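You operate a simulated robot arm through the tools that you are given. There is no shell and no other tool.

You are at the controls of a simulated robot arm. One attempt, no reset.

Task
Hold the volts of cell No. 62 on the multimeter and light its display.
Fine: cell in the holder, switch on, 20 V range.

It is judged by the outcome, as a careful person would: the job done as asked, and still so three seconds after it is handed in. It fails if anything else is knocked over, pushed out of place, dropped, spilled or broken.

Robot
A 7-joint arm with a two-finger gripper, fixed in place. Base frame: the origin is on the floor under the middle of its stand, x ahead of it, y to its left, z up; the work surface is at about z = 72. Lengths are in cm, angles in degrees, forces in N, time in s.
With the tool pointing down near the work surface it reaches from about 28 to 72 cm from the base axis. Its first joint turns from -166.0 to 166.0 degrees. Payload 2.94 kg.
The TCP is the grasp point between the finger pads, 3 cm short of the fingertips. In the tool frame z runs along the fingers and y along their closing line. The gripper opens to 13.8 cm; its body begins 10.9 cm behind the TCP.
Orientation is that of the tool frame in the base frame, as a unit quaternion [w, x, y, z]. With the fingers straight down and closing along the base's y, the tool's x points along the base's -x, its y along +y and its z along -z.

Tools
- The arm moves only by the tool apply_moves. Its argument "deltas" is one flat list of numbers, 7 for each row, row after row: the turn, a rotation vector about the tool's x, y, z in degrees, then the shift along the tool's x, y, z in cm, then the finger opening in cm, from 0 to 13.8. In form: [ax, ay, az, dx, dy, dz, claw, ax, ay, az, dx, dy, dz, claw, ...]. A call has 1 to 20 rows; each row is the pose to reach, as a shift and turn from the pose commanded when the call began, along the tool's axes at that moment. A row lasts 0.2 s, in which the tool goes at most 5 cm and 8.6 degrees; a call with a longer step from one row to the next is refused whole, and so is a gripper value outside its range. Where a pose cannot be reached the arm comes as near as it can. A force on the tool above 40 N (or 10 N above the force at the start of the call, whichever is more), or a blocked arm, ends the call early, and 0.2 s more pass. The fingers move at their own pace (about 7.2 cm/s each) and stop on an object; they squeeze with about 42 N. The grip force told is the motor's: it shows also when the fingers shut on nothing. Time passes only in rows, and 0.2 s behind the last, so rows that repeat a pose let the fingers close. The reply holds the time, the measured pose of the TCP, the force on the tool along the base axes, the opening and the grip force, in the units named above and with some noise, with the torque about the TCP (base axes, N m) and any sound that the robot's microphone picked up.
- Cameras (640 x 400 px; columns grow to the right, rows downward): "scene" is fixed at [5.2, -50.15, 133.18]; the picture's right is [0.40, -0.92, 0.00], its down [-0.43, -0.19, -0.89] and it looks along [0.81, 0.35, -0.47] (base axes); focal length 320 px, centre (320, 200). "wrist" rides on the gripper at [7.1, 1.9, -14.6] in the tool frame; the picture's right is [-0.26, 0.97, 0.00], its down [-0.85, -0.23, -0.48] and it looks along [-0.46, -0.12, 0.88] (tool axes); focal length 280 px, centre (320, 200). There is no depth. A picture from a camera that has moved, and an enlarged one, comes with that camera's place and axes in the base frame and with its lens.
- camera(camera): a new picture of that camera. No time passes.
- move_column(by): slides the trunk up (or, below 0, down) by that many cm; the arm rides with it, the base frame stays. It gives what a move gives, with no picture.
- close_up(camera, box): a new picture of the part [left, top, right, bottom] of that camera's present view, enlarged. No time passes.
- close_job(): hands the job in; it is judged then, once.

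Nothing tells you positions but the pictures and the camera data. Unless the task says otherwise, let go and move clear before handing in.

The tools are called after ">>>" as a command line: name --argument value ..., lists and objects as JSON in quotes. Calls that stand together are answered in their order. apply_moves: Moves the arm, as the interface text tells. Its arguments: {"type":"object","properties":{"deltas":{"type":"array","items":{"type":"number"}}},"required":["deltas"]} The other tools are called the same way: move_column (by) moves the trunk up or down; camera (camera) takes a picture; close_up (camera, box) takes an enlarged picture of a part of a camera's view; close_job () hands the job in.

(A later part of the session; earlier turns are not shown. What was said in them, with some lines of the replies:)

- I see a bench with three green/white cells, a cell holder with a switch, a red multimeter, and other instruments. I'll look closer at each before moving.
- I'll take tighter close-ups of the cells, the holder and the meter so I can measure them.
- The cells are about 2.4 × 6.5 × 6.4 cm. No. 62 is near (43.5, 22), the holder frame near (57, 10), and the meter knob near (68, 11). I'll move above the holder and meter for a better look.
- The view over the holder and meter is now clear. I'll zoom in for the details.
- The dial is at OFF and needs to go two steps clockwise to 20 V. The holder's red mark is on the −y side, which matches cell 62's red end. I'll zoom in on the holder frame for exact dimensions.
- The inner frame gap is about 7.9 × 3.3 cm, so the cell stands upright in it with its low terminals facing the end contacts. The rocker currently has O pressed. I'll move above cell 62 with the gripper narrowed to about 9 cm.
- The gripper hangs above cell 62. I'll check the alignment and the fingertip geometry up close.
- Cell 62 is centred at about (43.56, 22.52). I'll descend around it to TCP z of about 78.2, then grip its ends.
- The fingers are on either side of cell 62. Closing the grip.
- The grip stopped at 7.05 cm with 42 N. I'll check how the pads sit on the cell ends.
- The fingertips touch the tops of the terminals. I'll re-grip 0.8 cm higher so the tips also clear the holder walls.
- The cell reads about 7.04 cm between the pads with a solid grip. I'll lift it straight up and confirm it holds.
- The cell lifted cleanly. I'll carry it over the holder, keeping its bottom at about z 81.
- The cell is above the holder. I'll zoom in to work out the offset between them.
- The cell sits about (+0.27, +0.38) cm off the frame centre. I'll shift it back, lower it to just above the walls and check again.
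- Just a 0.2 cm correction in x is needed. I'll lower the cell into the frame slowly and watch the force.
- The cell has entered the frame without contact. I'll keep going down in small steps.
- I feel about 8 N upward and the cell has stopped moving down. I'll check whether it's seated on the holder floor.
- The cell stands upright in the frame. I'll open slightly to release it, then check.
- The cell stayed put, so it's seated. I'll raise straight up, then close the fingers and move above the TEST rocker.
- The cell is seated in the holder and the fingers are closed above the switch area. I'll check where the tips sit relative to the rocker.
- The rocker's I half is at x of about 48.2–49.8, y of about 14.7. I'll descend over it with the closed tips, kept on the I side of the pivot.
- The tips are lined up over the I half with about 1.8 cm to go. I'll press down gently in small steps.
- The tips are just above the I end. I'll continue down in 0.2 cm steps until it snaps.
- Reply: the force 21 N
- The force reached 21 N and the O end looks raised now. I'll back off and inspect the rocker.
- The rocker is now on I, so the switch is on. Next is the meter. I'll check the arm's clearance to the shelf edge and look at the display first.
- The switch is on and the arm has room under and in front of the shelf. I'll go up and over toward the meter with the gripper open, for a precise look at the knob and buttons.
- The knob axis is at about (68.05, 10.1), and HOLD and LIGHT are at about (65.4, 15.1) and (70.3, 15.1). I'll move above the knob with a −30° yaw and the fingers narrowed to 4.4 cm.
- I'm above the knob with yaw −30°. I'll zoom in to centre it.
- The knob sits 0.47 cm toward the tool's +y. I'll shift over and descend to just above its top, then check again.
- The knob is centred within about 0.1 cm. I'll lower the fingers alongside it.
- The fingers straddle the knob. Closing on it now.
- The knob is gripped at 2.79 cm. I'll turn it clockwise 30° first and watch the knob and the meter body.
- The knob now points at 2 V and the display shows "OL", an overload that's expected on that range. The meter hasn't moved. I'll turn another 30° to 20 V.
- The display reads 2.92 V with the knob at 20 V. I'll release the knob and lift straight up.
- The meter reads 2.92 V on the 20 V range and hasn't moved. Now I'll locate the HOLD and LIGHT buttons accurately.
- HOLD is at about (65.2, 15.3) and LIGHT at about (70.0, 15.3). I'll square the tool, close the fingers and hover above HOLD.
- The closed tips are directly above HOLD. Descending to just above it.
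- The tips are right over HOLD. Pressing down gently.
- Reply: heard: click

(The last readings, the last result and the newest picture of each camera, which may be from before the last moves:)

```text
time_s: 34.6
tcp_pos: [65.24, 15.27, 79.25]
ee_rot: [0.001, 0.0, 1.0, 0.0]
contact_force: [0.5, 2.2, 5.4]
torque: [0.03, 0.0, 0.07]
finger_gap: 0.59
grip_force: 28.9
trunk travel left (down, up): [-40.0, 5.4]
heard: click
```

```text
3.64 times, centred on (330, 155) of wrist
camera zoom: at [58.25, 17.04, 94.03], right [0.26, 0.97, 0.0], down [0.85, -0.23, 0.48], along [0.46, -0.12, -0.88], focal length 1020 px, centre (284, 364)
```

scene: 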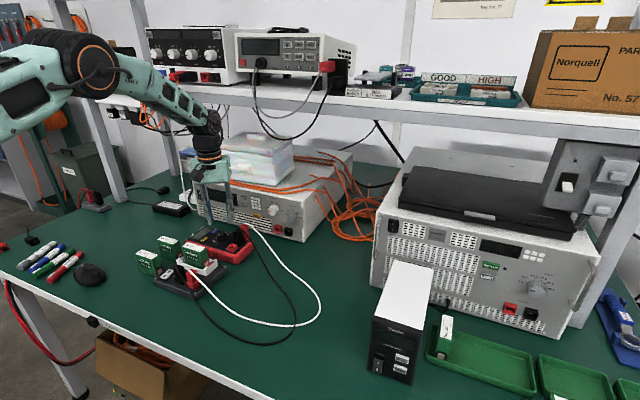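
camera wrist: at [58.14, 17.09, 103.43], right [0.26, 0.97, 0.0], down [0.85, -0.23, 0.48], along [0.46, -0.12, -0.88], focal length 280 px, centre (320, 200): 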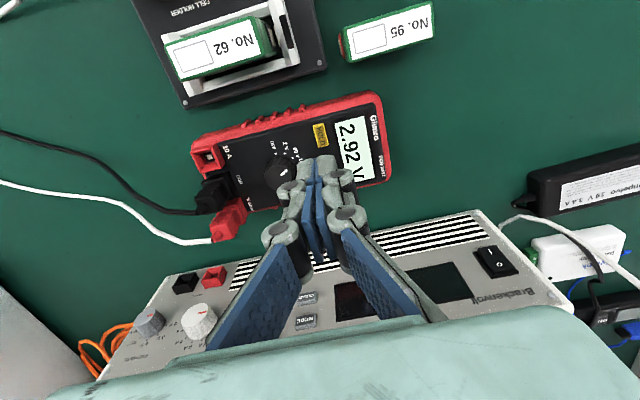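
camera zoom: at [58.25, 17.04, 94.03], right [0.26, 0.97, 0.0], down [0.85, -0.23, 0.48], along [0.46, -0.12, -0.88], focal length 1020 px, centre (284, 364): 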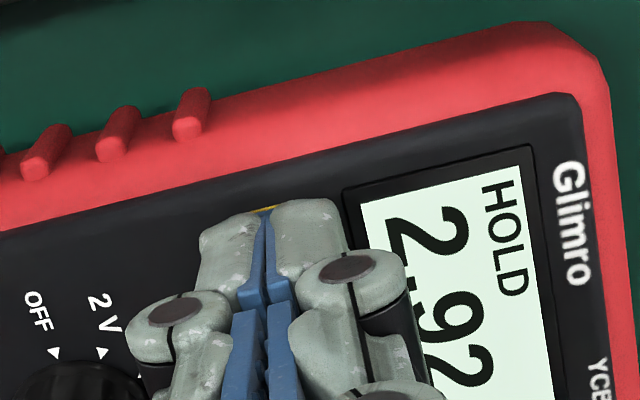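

I heard a click and the display shows "HOLD". I'll lift off and move over LIGHT.

>>> apply_moves --deltas '[0, 0, 0, 0, 0, -1, 0, 0, 0, 0, 0, 0, -3, 0, 0, 0, 0, 0, 0, -5, 0, 0, 0, 0, -2.2, 0, -5, 0, 0, 0, 0, -4.4, 0, -5, 0, 0, 0, 0, -4.4, 0, -5, 0]'

>>> camera --camera "wrist"

>>> close_up --camera "wrist" --box '[240, 80, 400, 210]'

>>> close_up --camera "scene" --box '[170, 190, 260, 265]'

```text
time_s: 36.0
tcp_pos: [69.86, 14.99, 84.27]
ee_rot: [0.001, 0.0, 1.0, 0.0]
contact_force: [0.4, 0.7, 0.8]
torque: [0.03, 0.01, 0.03]
finger_gap: 0.01
grip_force: 28.1
trunk travel left (down, up): [-40.0, 5.4]
```

```text
taken
camera wrist: at [62.86, 16.88, 98.91], right [0.26, 0.97, 0.0], down [0.85, -0.23, 0.48], along [0.46, -0.12, -0.88], focal length 280 px, centre (320, 200)
```

wrist: 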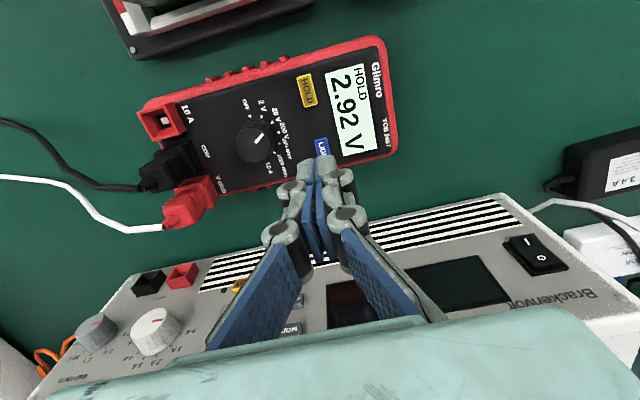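

```text
3.08 times, centred on (320, 145) of wrist
camera zoom: at [62.86, 16.88, 98.91], right [0.26, 0.97, 0.0], down [0.85, -0.23, 0.48], along [0.46, -0.12, -0.88], focal length 863 px, centre (320, 369)
```

zoom: 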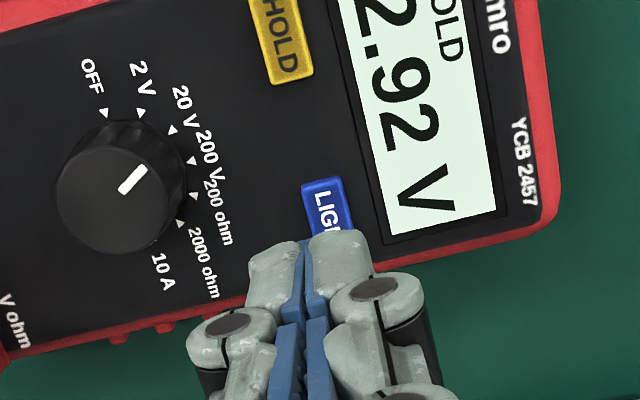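

```text
5.33 times, centred on (215, 228) of scene
camera zoom: at [5.2, -50.15, 133.18], right [0.4, -0.92, 0.0], down [-0.43, -0.19, -0.89], along [0.81, 0.35, -0.47], focal length 1704 px, centre (880, 53)
```

zoom: 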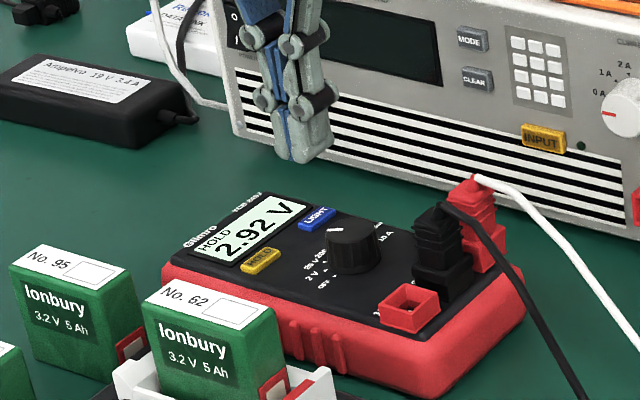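

LIGHT is under the tips with about 1.9 cm of overlap. Descending to just above it.

>>> apply_moves --deltas '[0, 0, 0, 0, 0.1, 2, 0, 0, 0, 0, 0, 0.1, 3.5, 0, 0, 0, 0, 0, 0.1, 4.5, 0, 0, 0, 0, 0, 0.1, 4.5, 0]'

>>> close_up --camera "scene" --box '[190, 205, 250, 255]'

>>> close_up --camera "wrist" --box '[240, 80, 400, 210]'

```text
time_s: 37.0
tcp_pos: [69.65, 15.01, 79.86]
ee_rot: [0.0, 0.0, 1.0, 0.0]
contact_force: [-0.3, -0.5, -0.1]
torque: [-0.03, 0.0, 0.02]
finger_gap: 0.01
grip_force: 27.8
trunk travel left (down, up): [-40.0, 5.4]
```

```text
8.00 times, centred on (220, 230) of scene
camera zoom: at [5.2, -50.15, 133.18], right [0.4, -0.92, 0.0], down [-0.43, -0.19, -0.89], along [0.81, 0.35, -0.47], focal length 2556 px, centre (1120, -40)
```

zoom: 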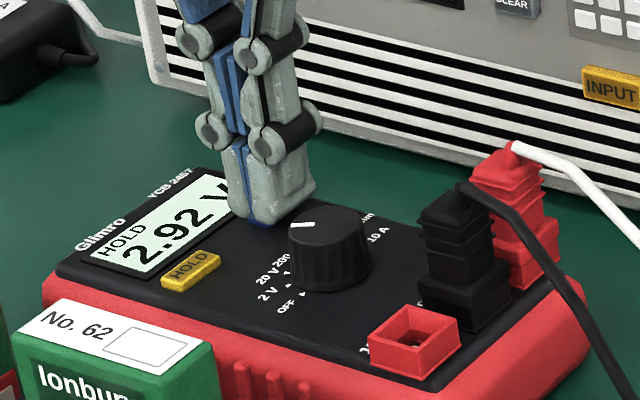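

```text
3.08 times, centred on (320, 145) of wrist
camera zoom: at [62.58, 16.78, 94.54], right [0.26, 0.97, 0.0], down [0.85, -0.23, 0.48], along [0.46, -0.12, -0.88], focal length 863 px, centre (320, 369)
```

zoom: 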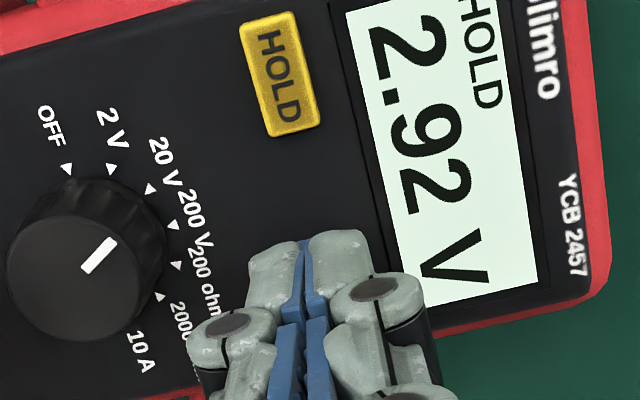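

The tips cover LIGHT. Pressing down gently until it clicks.

>>> apply_moves --deltas '[0, 0, 0, 0, 0, 0.2, 0, 0, 0, 0, 0, 0, 0.35, 0, 0, 0, 0, 0, 0, 0.5, 0]'

>>> close_up --camera "scene" --box '[190, 205, 250, 255]'

>>> close_up --camera "wrist" --box '[240, 80, 400, 210]'

```text
time_s: 37.8
tcp_pos: [69.64, 15.08, 79.37]
ee_rot: [0.0, 0.0, 1.0, 0.0]
contact_force: [-0.2, -1.4, 3.2]
torque: [-0.01, -0.01, -0.05]
finger_gap: 0.59
grip_force: 28.6
trunk travel left (down, up): [-40.0, 5.4]
heard: click
```

```text
8.00 times, centred on (220, 230) of scene
camera zoom: at [5.2, -50.15, 133.18], right [0.4, -0.92, 0.0], down [-0.43, -0.19, -0.89], along [0.81, 0.35, -0.47], focal length 2556 px, centre (1120, -40)
```

zoom: 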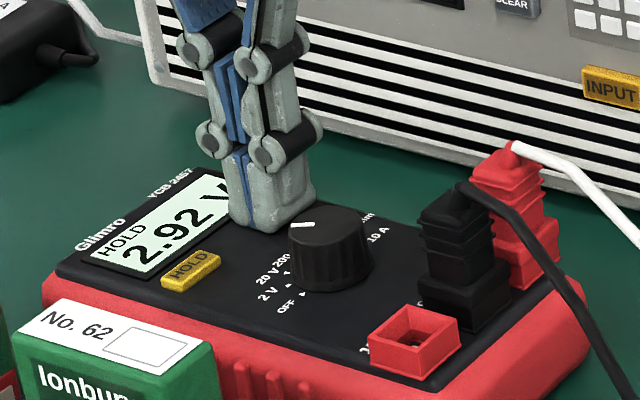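

```text
3.08 times, centred on (320, 145) of wrist
camera zoom: at [62.62, 16.9, 94.09], right [0.26, 0.96, 0.0], down [0.85, -0.23, 0.48], along [0.46, -0.12, -0.88], focal length 863 px, centre (320, 369)
```

zoom: 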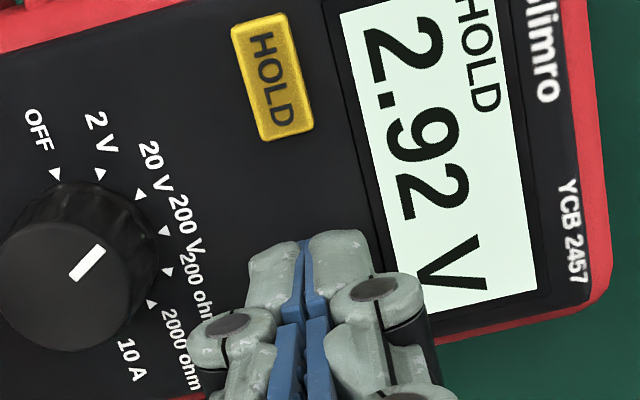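

I heard a click. I'll lift straight up and compare the display's backlight.

>>> apply_moves --deltas '[0, 0, 0, 0, 0, -1, 0, 0, 0, 0, 0, 0, -3, 0, 0, 0, 0, 0, 0, -6, 0, 0, 0, 0, 0, 0, -9, 0, 0, 0, 0, 0, 0, -9, 0]'

>>> close_up --camera "scene" --box '[190, 205, 250, 255]'

>>> camera --camera "wrist"

>>> camera --camera "scene"

```text
time_s: 39.0
tcp_pos: [69.84, 14.99, 88.23]
ee_rot: [0.0, 0.0, 1.0, 0.0]
contact_force: [-0.4, 0.1, -0.5]
torque: [-0.05, -0.02, 0.02]
finger_gap: 0.0
grip_force: 28.3
trunk travel left (down, up): [-40.0, 5.4]
```

```text
8.00 times, centred on (220, 230) of scene
camera zoom: at [5.2, -50.15, 133.18], right [0.4, -0.92, 0.0], down [-0.43, -0.19, -0.89], along [0.81, 0.35, -0.47], focal length 2556 px, centre (1120, -40)
```

zoom: 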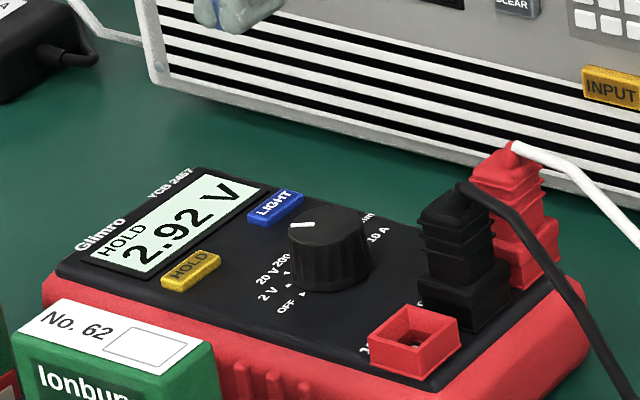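

```text
taken
camera wrist: at [62.83, 16.9, 102.94], right [0.26, 0.97, 0.0], down [0.85, -0.23, 0.48], along [0.46, -0.12, -0.88], focal length 280 px, centre (320, 200)
```

wrist: 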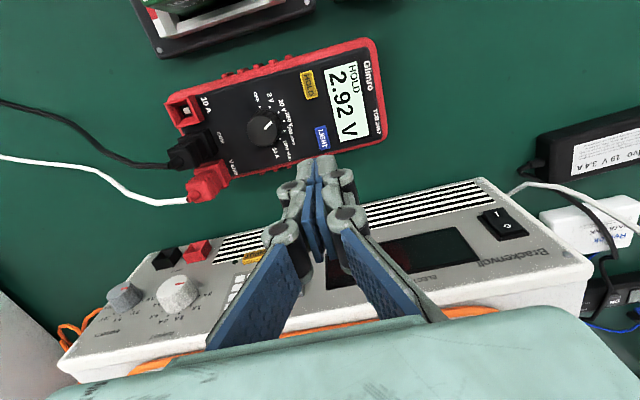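

```text
taken
```

scene: 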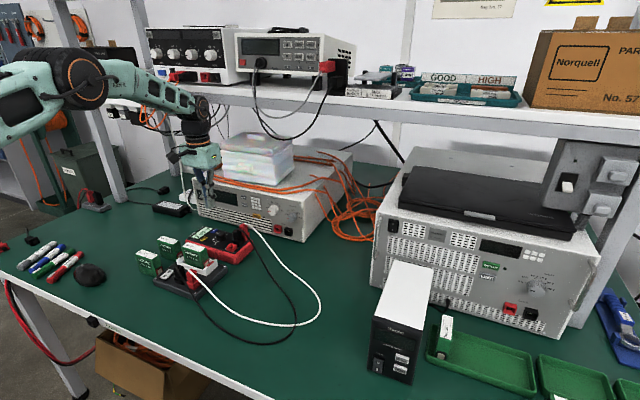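

"HOLD 2.92 V" is shown. I'll look closely at the display to judge the backlight.

>>> close_up --camera "wrist" --box '[290, 30, 400, 160]'

>>> close_up --camera "scene" --box '[192, 222, 228, 246]'

```text
3.08 times, centred on (345, 95) of wrist
camera zoom: at [62.83, 16.9, 102.94], right [0.26, 0.97, 0.0], down [0.85, -0.23, 0.48], along [0.46, -0.12, -0.88], focal length 863 px, centre (243, 523)
```

zoom: 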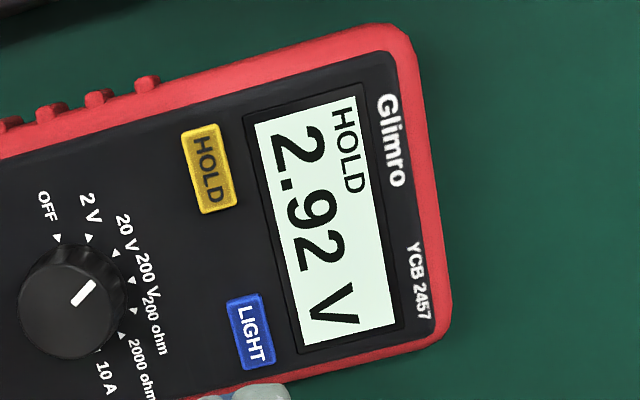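

```text
16.00 times, centred on (210, 234) of scene
camera zoom: at [5.2, -50.15, 133.18], right [0.4, -0.92, 0.0], down [-0.43, -0.19, -0.89], along [0.81, 0.35, -0.47], focal length 5112 px, centre (2080, -344)
```

zoom: 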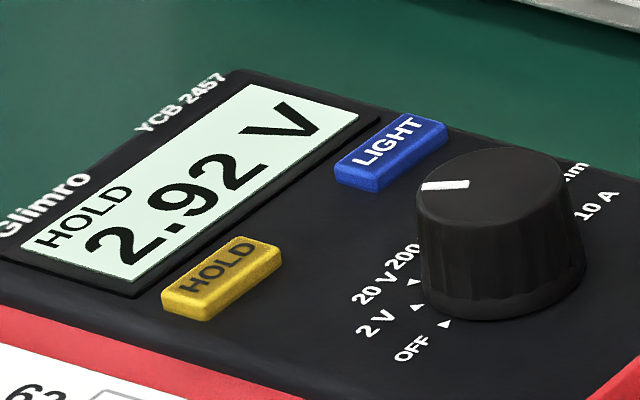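

>>> close_up --camera "scene" --box '[190, 205, 250, 255]'

>>> close_up --camera "scene" --box '[180, 200, 270, 265]'

>>> close_up --camera "scene" --box '[200, 228, 212, 236]'

```text
8.00 times, centred on (220, 230) of scene
camera zoom: at [5.2, -50.15, 133.18], right [0.4, -0.92, 0.0], down [-0.43, -0.19, -0.89], along [0.81, 0.35, -0.47], focal length 2556 px, centre (1120, -40)
```

zoom: 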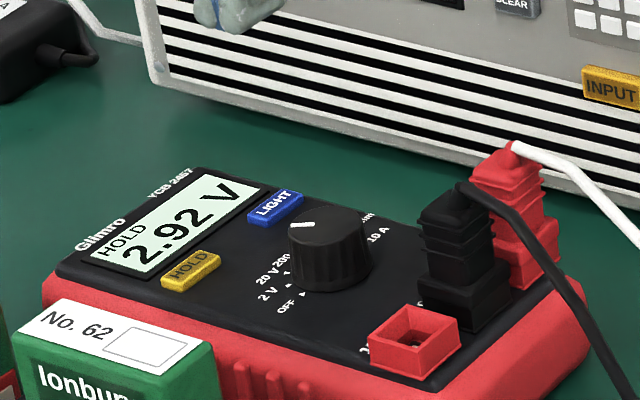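

```text
6.15 times, centred on (225, 232) of scene
camera zoom: at [5.2, -50.15, 133.18], right [0.4, -0.92, 0.0], down [-0.43, -0.19, -0.89], along [0.81, 0.35, -0.47], focal length 1966 px, centre (905, 0)
```

zoom: 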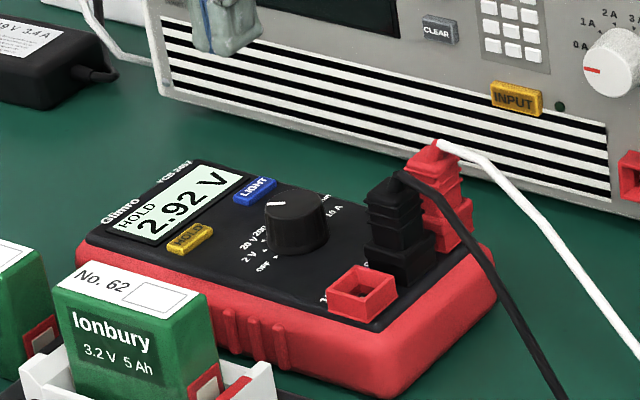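

```text
16.00 times, centred on (206, 232) of scene
camera zoom: at [5.2, -50.15, 133.18], right [0.4, -0.92, 0.0], down [-0.43, -0.19, -0.89], along [0.81, 0.35, -0.47], focal length 5112 px, centre (2144, -312)
```

zoom: 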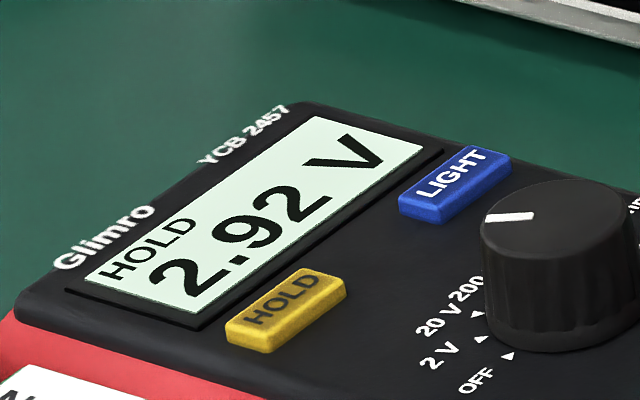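

The click registered, but I can't tell by eye whether the backlight changed. I'll take a high-zoom baseline of the display now, so I can compare it later from the same pose.

>>> close_up --camera "wrist" --box '[325, 60, 375, 145]'

>>> apply_moves --deltas '[0, 0, 0, 0, 0, 2, 0, 0, 0, 0, 0, 0, 4, 0, 0, 0, 0, 0, 0, 4, 0]'

>>> close_up --camera "wrist" --box '[240, 80, 400, 210]'

>>> close_up --camera "scene" --box '[170, 190, 260, 265]'

```text
4.71 times, centred on (350, 102) of wrist
camera zoom: at [62.83, 16.9, 102.94], right [0.26, 0.97, 0.0], down [0.85, -0.23, 0.48], along [0.46, -0.12, -0.88], focal length 1320 px, centre (179, 659)
```

zoom: 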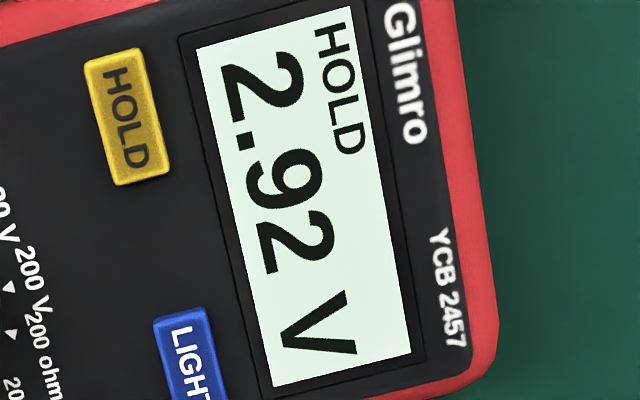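

```text
time_s: 39.8
tcp_pos: [69.62, 15.1, 84.37]
ee_rot: [0.0, 0.001, 1.0, 0.001]
contact_force: [0.8, 0.3, 0.1]
torque: [0.0, 0.01, -0.01]
finger_gap: 0.0
grip_force: 28.1
trunk travel left (down, up): [-40.0, 5.4]
```

```text
3.08 times, centred on (320, 145) of wrist
camera zoom: at [62.67, 16.95, 98.92], right [0.26, 0.97, 0.0], down [0.85, -0.23, 0.48], along [0.46, -0.12, -0.88], focal length 863 px, centre (320, 369)
```

zoom: 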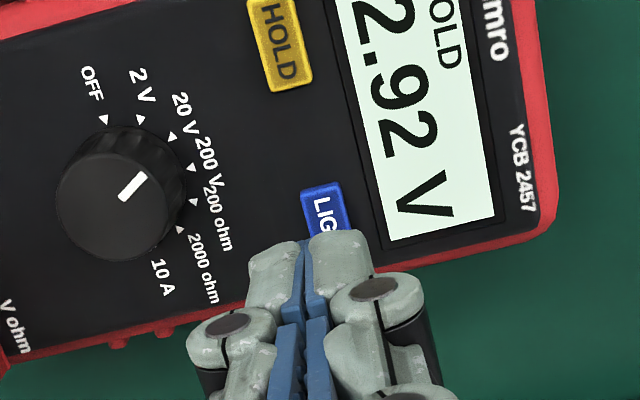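

```text
5.33 times, centred on (215, 228) of scene
camera zoom: at [5.2, -50.15, 133.18], right [0.4, -0.92, 0.0], down [-0.43, -0.19, -0.89], along [0.81, 0.35, -0.47], focal length 1704 px, centre (880, 53)
```

zoom: 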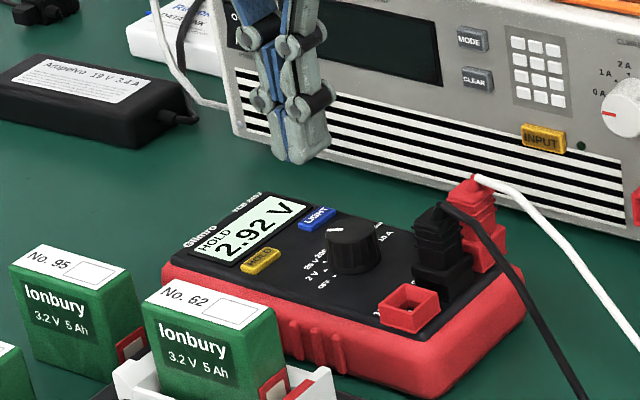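

The tint looks slightly different from the pre-press view, but not decisively. I'll press LIGHT once more as a test to see the other state, then set it correctly.

>>> apply_moves --deltas '[0, 0, 0, 0, 0, 2, 0, 0, 0, 0, 0, 0, 3.8, 0, 0, 0, 0, 0, 0, 4.5, 0, 0, 0, 0, 0, 0, 4.75, 0, 0, 0, 0, 0, 0, 4.95, 0]'

>>> close_up --camera "wrist" --box '[240, 80, 400, 210]'

>>> close_up --camera "scene" --box '[200, 228, 212, 236]'

```text
time_s: 41.0
tcp_pos: [69.74, 15.04, 79.48]
ee_rot: [0.002, 0.0, 1.0, -0.001]
contact_force: [1.5, -1.4, 3.7]
torque: [-0.01, -0.04, -0.02]
finger_gap: 0.59
grip_force: 28.6
trunk travel left (down, up): [-40.0, 5.4]
heard: click
```

```text
3.08 times, centred on (320, 145) of wrist
camera zoom: at [62.68, 16.93, 94.07], right [0.26, 0.97, 0.0], down [0.85, -0.23, 0.48], along [0.46, -0.12, -0.88], focal length 863 px, centre (320, 369)
```

zoom: 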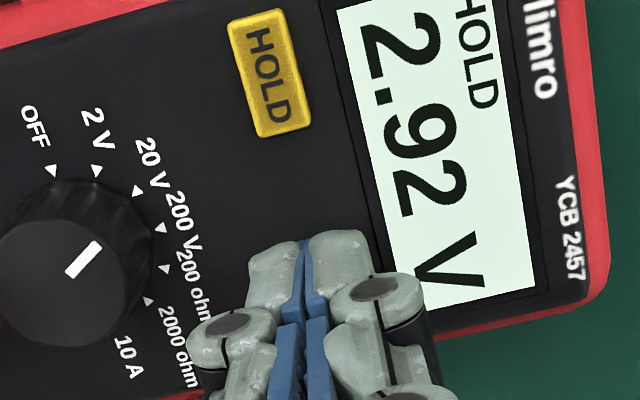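

```text
16.00 times, centred on (206, 232) of scene
camera zoom: at [5.2, -50.15, 133.18], right [0.4, -0.92, 0.0], down [-0.43, -0.19, -0.89], along [0.81, 0.35, -0.47], focal length 5112 px, centre (2144, -312)
```

zoom: 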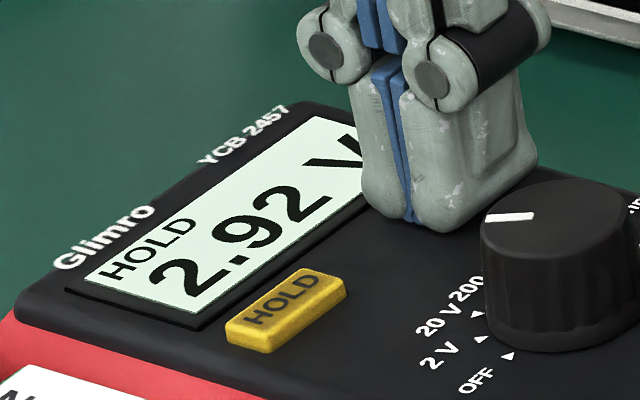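

Second click heard. I'll lift to the same pose as before and compare.

>>> apply_moves --deltas '[0, 0, 0, 0, 0, -0.45, 0, 0, 0, 0, 0, 0, -2, 0, 0, 0, 0, 0, 0, -4.95, 0, 0, 0, 0, 0, 0, -8.95, 0, 0, 0, 0, 0, 0, -8.95, 0]'

>>> close_up --camera "wrist" --box '[325, 60, 375, 145]'

>>> close_up --camera "scene" --box '[200, 228, 212, 236]'

>>> close_up --camera "scene" --box '[180, 200, 270, 265]'

```text
time_s: 42.2
tcp_pos: [69.18, 15.22, 88.39]
ee_rot: [0.0, 0.0, 1.0, 0.0]
contact_force: [0.1, -0.7, 0.0]
torque: [0.02, 0.01, 0.02]
finger_gap: 0.0
grip_force: 28.4
trunk travel left (down, up): [-40.0, 5.4]
```

```text
4.71 times, centred on (350, 102) of wrist
camera zoom: at [62.28, 17.12, 103.26], right [0.26, 0.97, 0.0], down [0.85, -0.23, 0.48], along [0.46, -0.12, -0.88], focal length 1320 px, centre (179, 659)
```

zoom: 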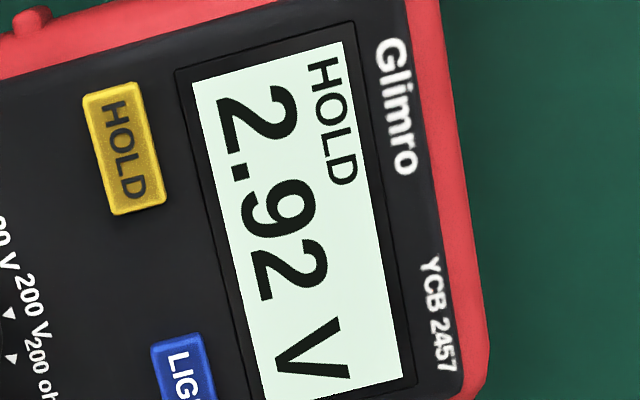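

```text
16.00 times, centred on (206, 232) of scene
camera zoom: at [5.2, -50.15, 133.18], right [0.4, -0.92, 0.0], down [-0.43, -0.19, -0.89], along [0.81, 0.35, -0.47], focal length 5112 px, centre (2144, -312)
```

zoom: 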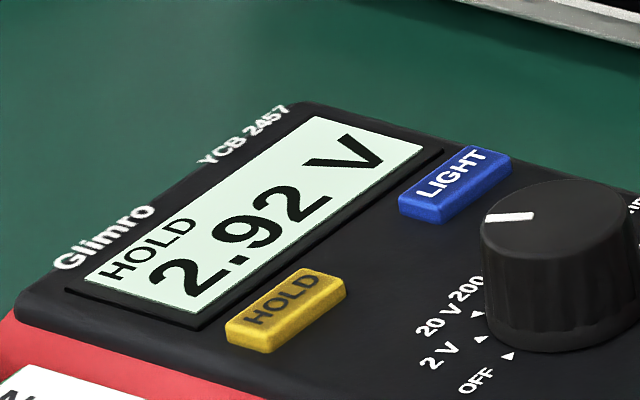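

```text
6.15 times, centred on (225, 232) of scene
camera zoom: at [5.2, -50.15, 133.18], right [0.4, -0.92, 0.0], down [-0.43, -0.19, -0.89], along [0.81, 0.35, -0.47], focal length 1966 px, centre (905, 0)
```

zoom: 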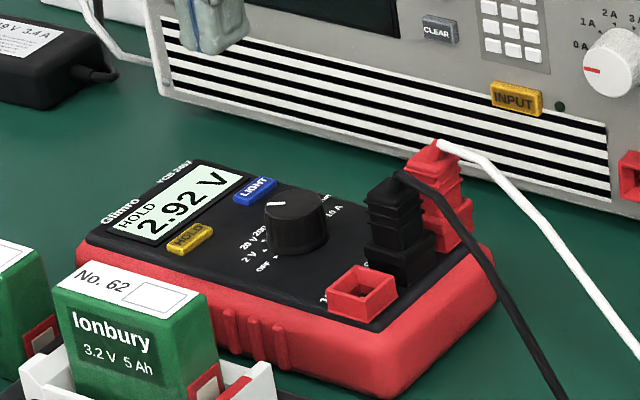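

I can't see a clear difference between the two states. With two clicks made, the light would be back to its original state if the button toggles, so I'll press it a third time.

>>> apply_moves --deltas '[0, 0, 0, -0.2, 0, 3, 0, 0, 0, 0, -0.2, 0, 6, 0, 0, 0, 0, -0.2, 0, 8.2, 0]'

>>> close_up --camera "wrist" --box '[240, 80, 400, 210]'

>>> close_up --camera "scene" --box '[190, 205, 250, 255]'

```text
time_s: 43.0
tcp_pos: [69.6, 14.93, 80.23]
ee_rot: [0.0, 0.0, 1.0, 0.0]
contact_force: [0.3, 0.0, 0.1]
torque: [0.0, 0.01, 0.02]
finger_gap: 0.02
grip_force: 28.4
trunk travel left (down, up): [-40.0, 5.4]
```

```text
3.08 times, centred on (320, 145) of wrist
camera zoom: at [62.58, 16.82, 94.86], right [0.26, 0.97, 0.0], down [0.85, -0.23, 0.48], along [0.46, -0.12, -0.88], focal length 863 px, centre (320, 369)
```

zoom: 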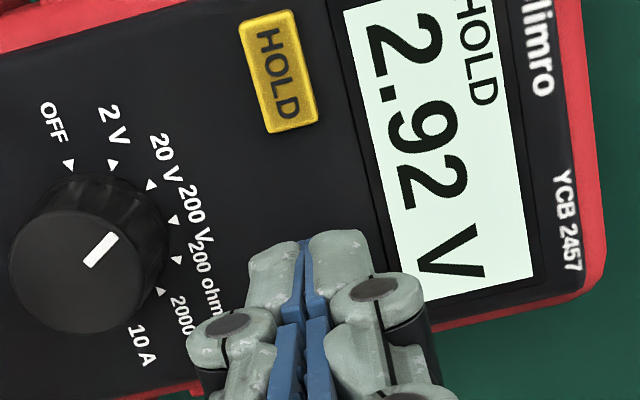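

```text
8.00 times, centred on (220, 230) of scene
camera zoom: at [5.2, -50.15, 133.18], right [0.4, -0.92, 0.0], down [-0.43, -0.19, -0.89], along [0.81, 0.35, -0.47], focal length 2556 px, centre (1120, -40)
```

zoom: 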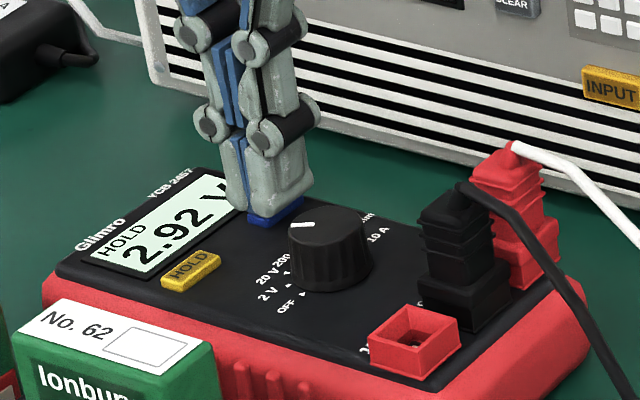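

Positioned right above LIGHT. Pressing for the third time.

>>> apply_moves --deltas '[0, 0, 0, 0, 0, 0.3, 0, 0, 0, 0, 0, 0, 0.55, 0, 0, 0, 0, 0, 0, 0.75, 0]'

>>> close_up --camera "wrist" --box '[240, 80, 400, 210]'

>>> close_up --camera "scene" --box '[190, 205, 250, 255]'

```text
time_s: 43.8
tcp_pos: [69.66, 15.04, 79.43]
ee_rot: [-0.001, -0.001, 1.0, 0.0]
contact_force: [-0.8, -1.1, 2.6]
torque: [-0.03, 0.01, 0.01]
finger_gap: 0.64
grip_force: 28.1
trunk travel left (down, up): [-40.0, 5.4]
heard: click
```

```text
3.08 times, centred on (320, 145) of wrist
camera zoom: at [62.72, 16.97, 94.12], right [0.26, 0.97, 0.0], down [0.85, -0.23, 0.48], along [0.46, -0.12, -0.88], focal length 863 px, centre (320, 369)
```

zoom: 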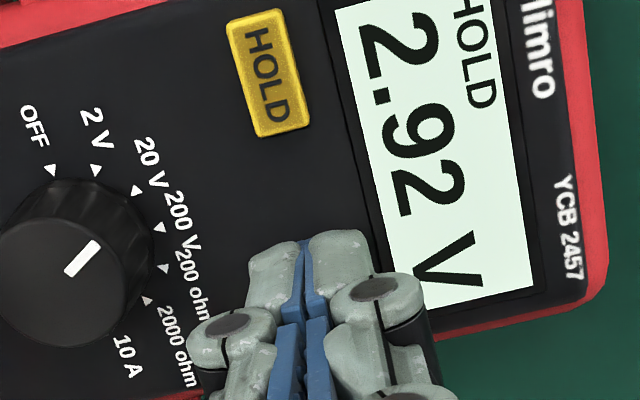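

```text
8.00 times, centred on (220, 230) of scene
camera zoom: at [5.2, -50.15, 133.18], right [0.4, -0.92, 0.0], down [-0.43, -0.19, -0.89], along [0.81, 0.35, -0.47], focal length 2556 px, centre (1120, -40)
```

zoom: 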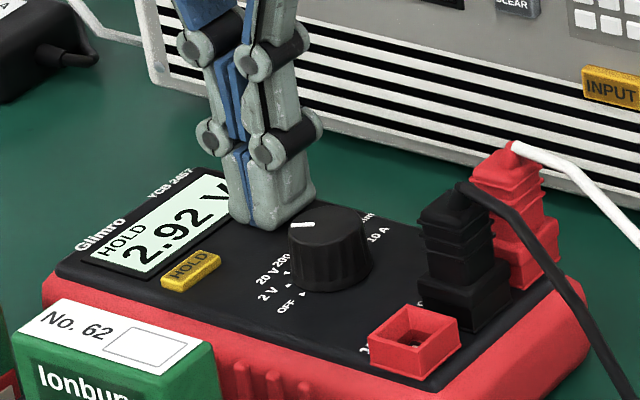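

Third click heard, so LIGHT has had an odd number of presses. I'll lift clear and back away to a safe pose.

>>> apply_moves --deltas '[0, 0, 0, 0, 0, -0.5, 0, 0, 0, 0, 0, 0, -2.5, 0, 0, 0, 0, 0, 0, -6, 0, 0, 0, 0, 0, 0, -10, 0, 0, 0, 0, 2, 0, -13, 0, 0, 0, 0, 5, -1, -16, 0, 0, 0, 0, 9, -2, -18, 0, 0, 0, 0, 13, -3, -19, 0, 0, 0, 0, 13, -3, -19, 0]'

>>> camera --camera "scene"

>>> close_up --camera "scene" --box '[200, 228, 212, 236]'

>>> close_up --camera "scene" --box '[90, 210, 270, 322]'

>>> camera --camera "wrist"

```text
time_s: 45.8
tcp_pos: [56.62, 12.15, 98.77]
ee_rot: [0.001, 0.0, 1.0, 0.0]
contact_force: [-0.5, -0.3, -1.4]
torque: [0.02, 0.0, 0.0]
finger_gap: 0.0
grip_force: 28.7
trunk travel left (down, up): [-40.0, 5.4]
```

```text
taken
```

scene: 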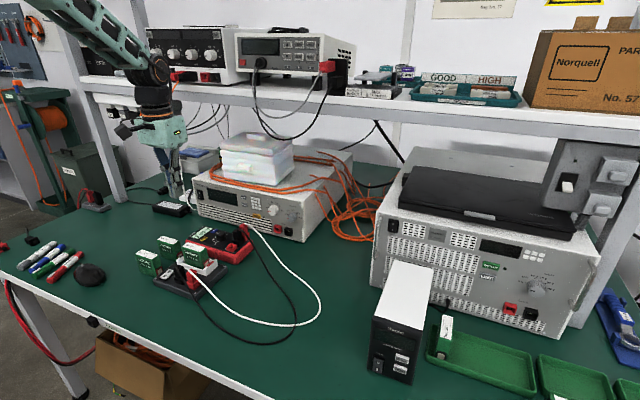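

```text
16.00 times, centred on (206, 232) of scene
camera zoom: at [5.2, -50.15, 133.18], right [0.4, -0.92, 0.0], down [-0.43, -0.19, -0.89], along [0.81, 0.35, -0.47], focal length 5112 px, centre (2144, -312)
```

zoom: 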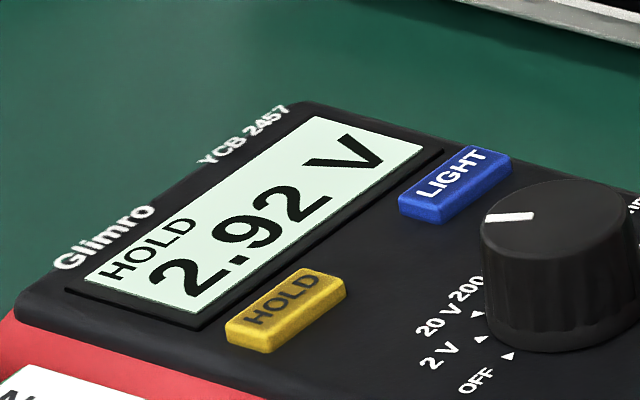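

```text
3.56 times, centred on (180, 266) of scene
camera zoom: at [5.2, -50.15, 133.18], right [0.4, -0.92, 0.0], down [-0.43, -0.19, -0.89], along [0.81, 0.35, -0.47], focal length 1136 px, centre (818, -35)
```

zoom: 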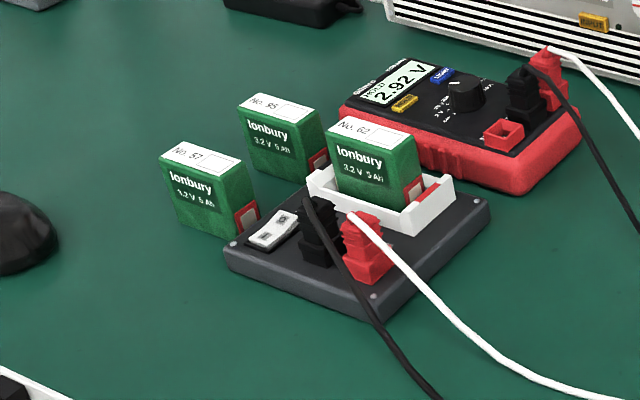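

```text
taken
camera wrist: at [49.61, 14.12, 113.42], right [0.26, 0.97, 0.0], down [0.85, -0.23, 0.48], along [0.46, -0.12, -0.88], focal length 280 px, centre (320, 200)
```

wrist: 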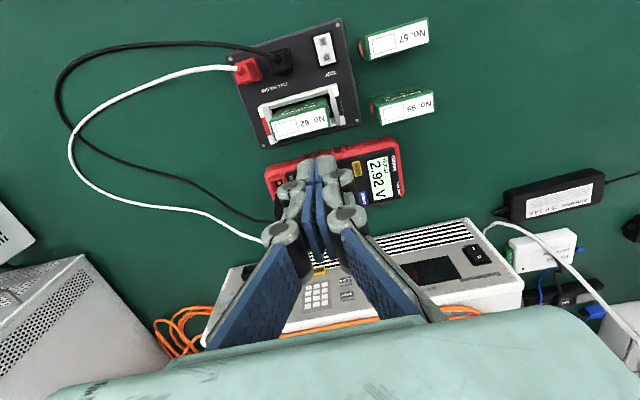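

The cell is seated, the switch is on, and the meter shows HOLD 2.92 V with nothing displaced. I'll hold still for a few seconds to confirm it's steady.

>>> apply_moves --deltas '[0, 0, 0, 0, 0, 0, 2, 0, 0, 0, 0, 0, 0, 4, 0, 0, 0, 0, 0, 0, 4, 0, 0, 0, 0, 0, 0, 4, 0, 0, 0, 0, 0, 0, 4, 0, 0, 0, 0, 0, 0, 4, 0, 0, 0, 0, 0, 0, 4, 0, 0, 0, 0, 0, 0, 4, 0, 0, 0, 0, 0, 0, 4, 0, 0, 0, 0, 0, 0, 4, 0, 0, 0, 0, 0, 0, 4, 0, 0, 0, 0, 0, 0, 4, 0, 0, 0, 0, 0, 0, 4, 0, 0, 0, 0, 0, 0, 4, 0, 0, 0, 0, 0, 0, 4]'

>>> close_up --camera "scene" --box '[200, 228, 212, 236]'

>>> close_up --camera "scene" --box '[180, 200, 270, 265]'

```text
time_s: 49.0
tcp_pos: [56.62, 12.22, 98.73]
ee_rot: [0.0, 0.0, 1.0, 0.0]
contact_force: [-0.9, 0.0, -0.7]
torque: [-0.05, -0.05, -0.01]
finger_gap: 3.99
grip_force: 0.1
trunk travel left (down, up): [-40.0, 5.4]
```

```text
16.00 times, centred on (206, 232) of scene
camera zoom: at [5.2, -50.15, 133.18], right [0.4, -0.92, 0.0], down [-0.43, -0.19, -0.89], along [0.81, 0.35, -0.47], focal length 5112 px, centre (2144, -312)
```

zoom: 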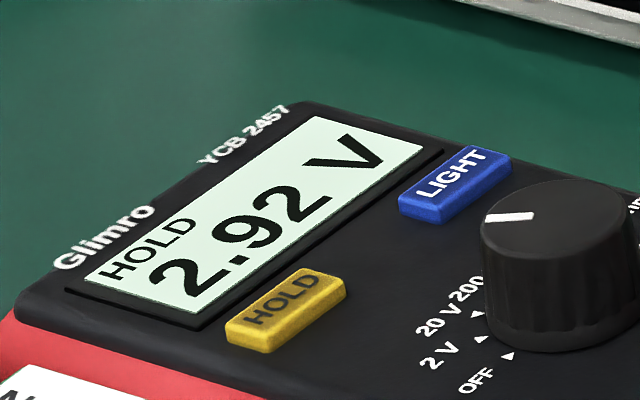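

```text
6.15 times, centred on (225, 232) of scene
camera zoom: at [5.2, -50.15, 133.18], right [0.4, -0.92, 0.0], down [-0.43, -0.19, -0.89], along [0.81, 0.35, -0.47], focal length 1966 px, centre (905, 0)
```

zoom: 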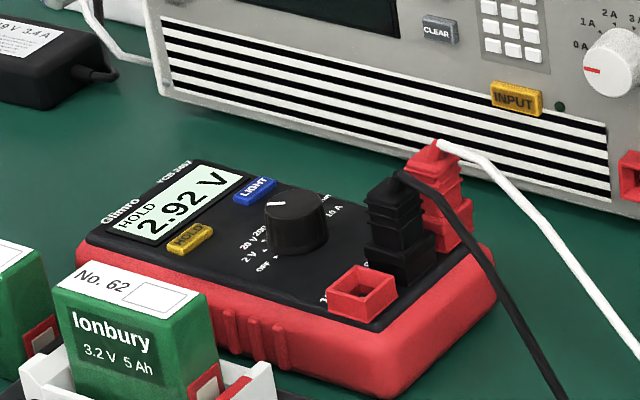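

Everything has held steady: cell 62 is in the holder, the switch is on, and the 20 V range shows HOLD 2.92 V. LIGHT has had an odd number of clicks, and the arm is clear. I'll hand it in.

>>> close_job

```text
The job is handed in.
```

The meter is holding cell No. 62 at 2.92 V with "HOLD" on the display. I couldn't confirm from the pictures that the display light is on.

- **Cell:** No. 62 stands upright in the holder, with its red end at the red mark.
- **Switch:** the TEST rocker is on I.
- **Range:** the dial points at 20 V.
- **Light:** I pressed LIGHT three times and heard a click each time. I pressed again after the first click because I couldn't see the display change, and the third press was to end on an odd count. If the button toggles and the light started off, it is now on, but the display looked about the same before and after every press.

In the last pictures the meter, holder and other cells were where they started. The reading had held steady for at least three seconds, and the arm was clear when I handed in.
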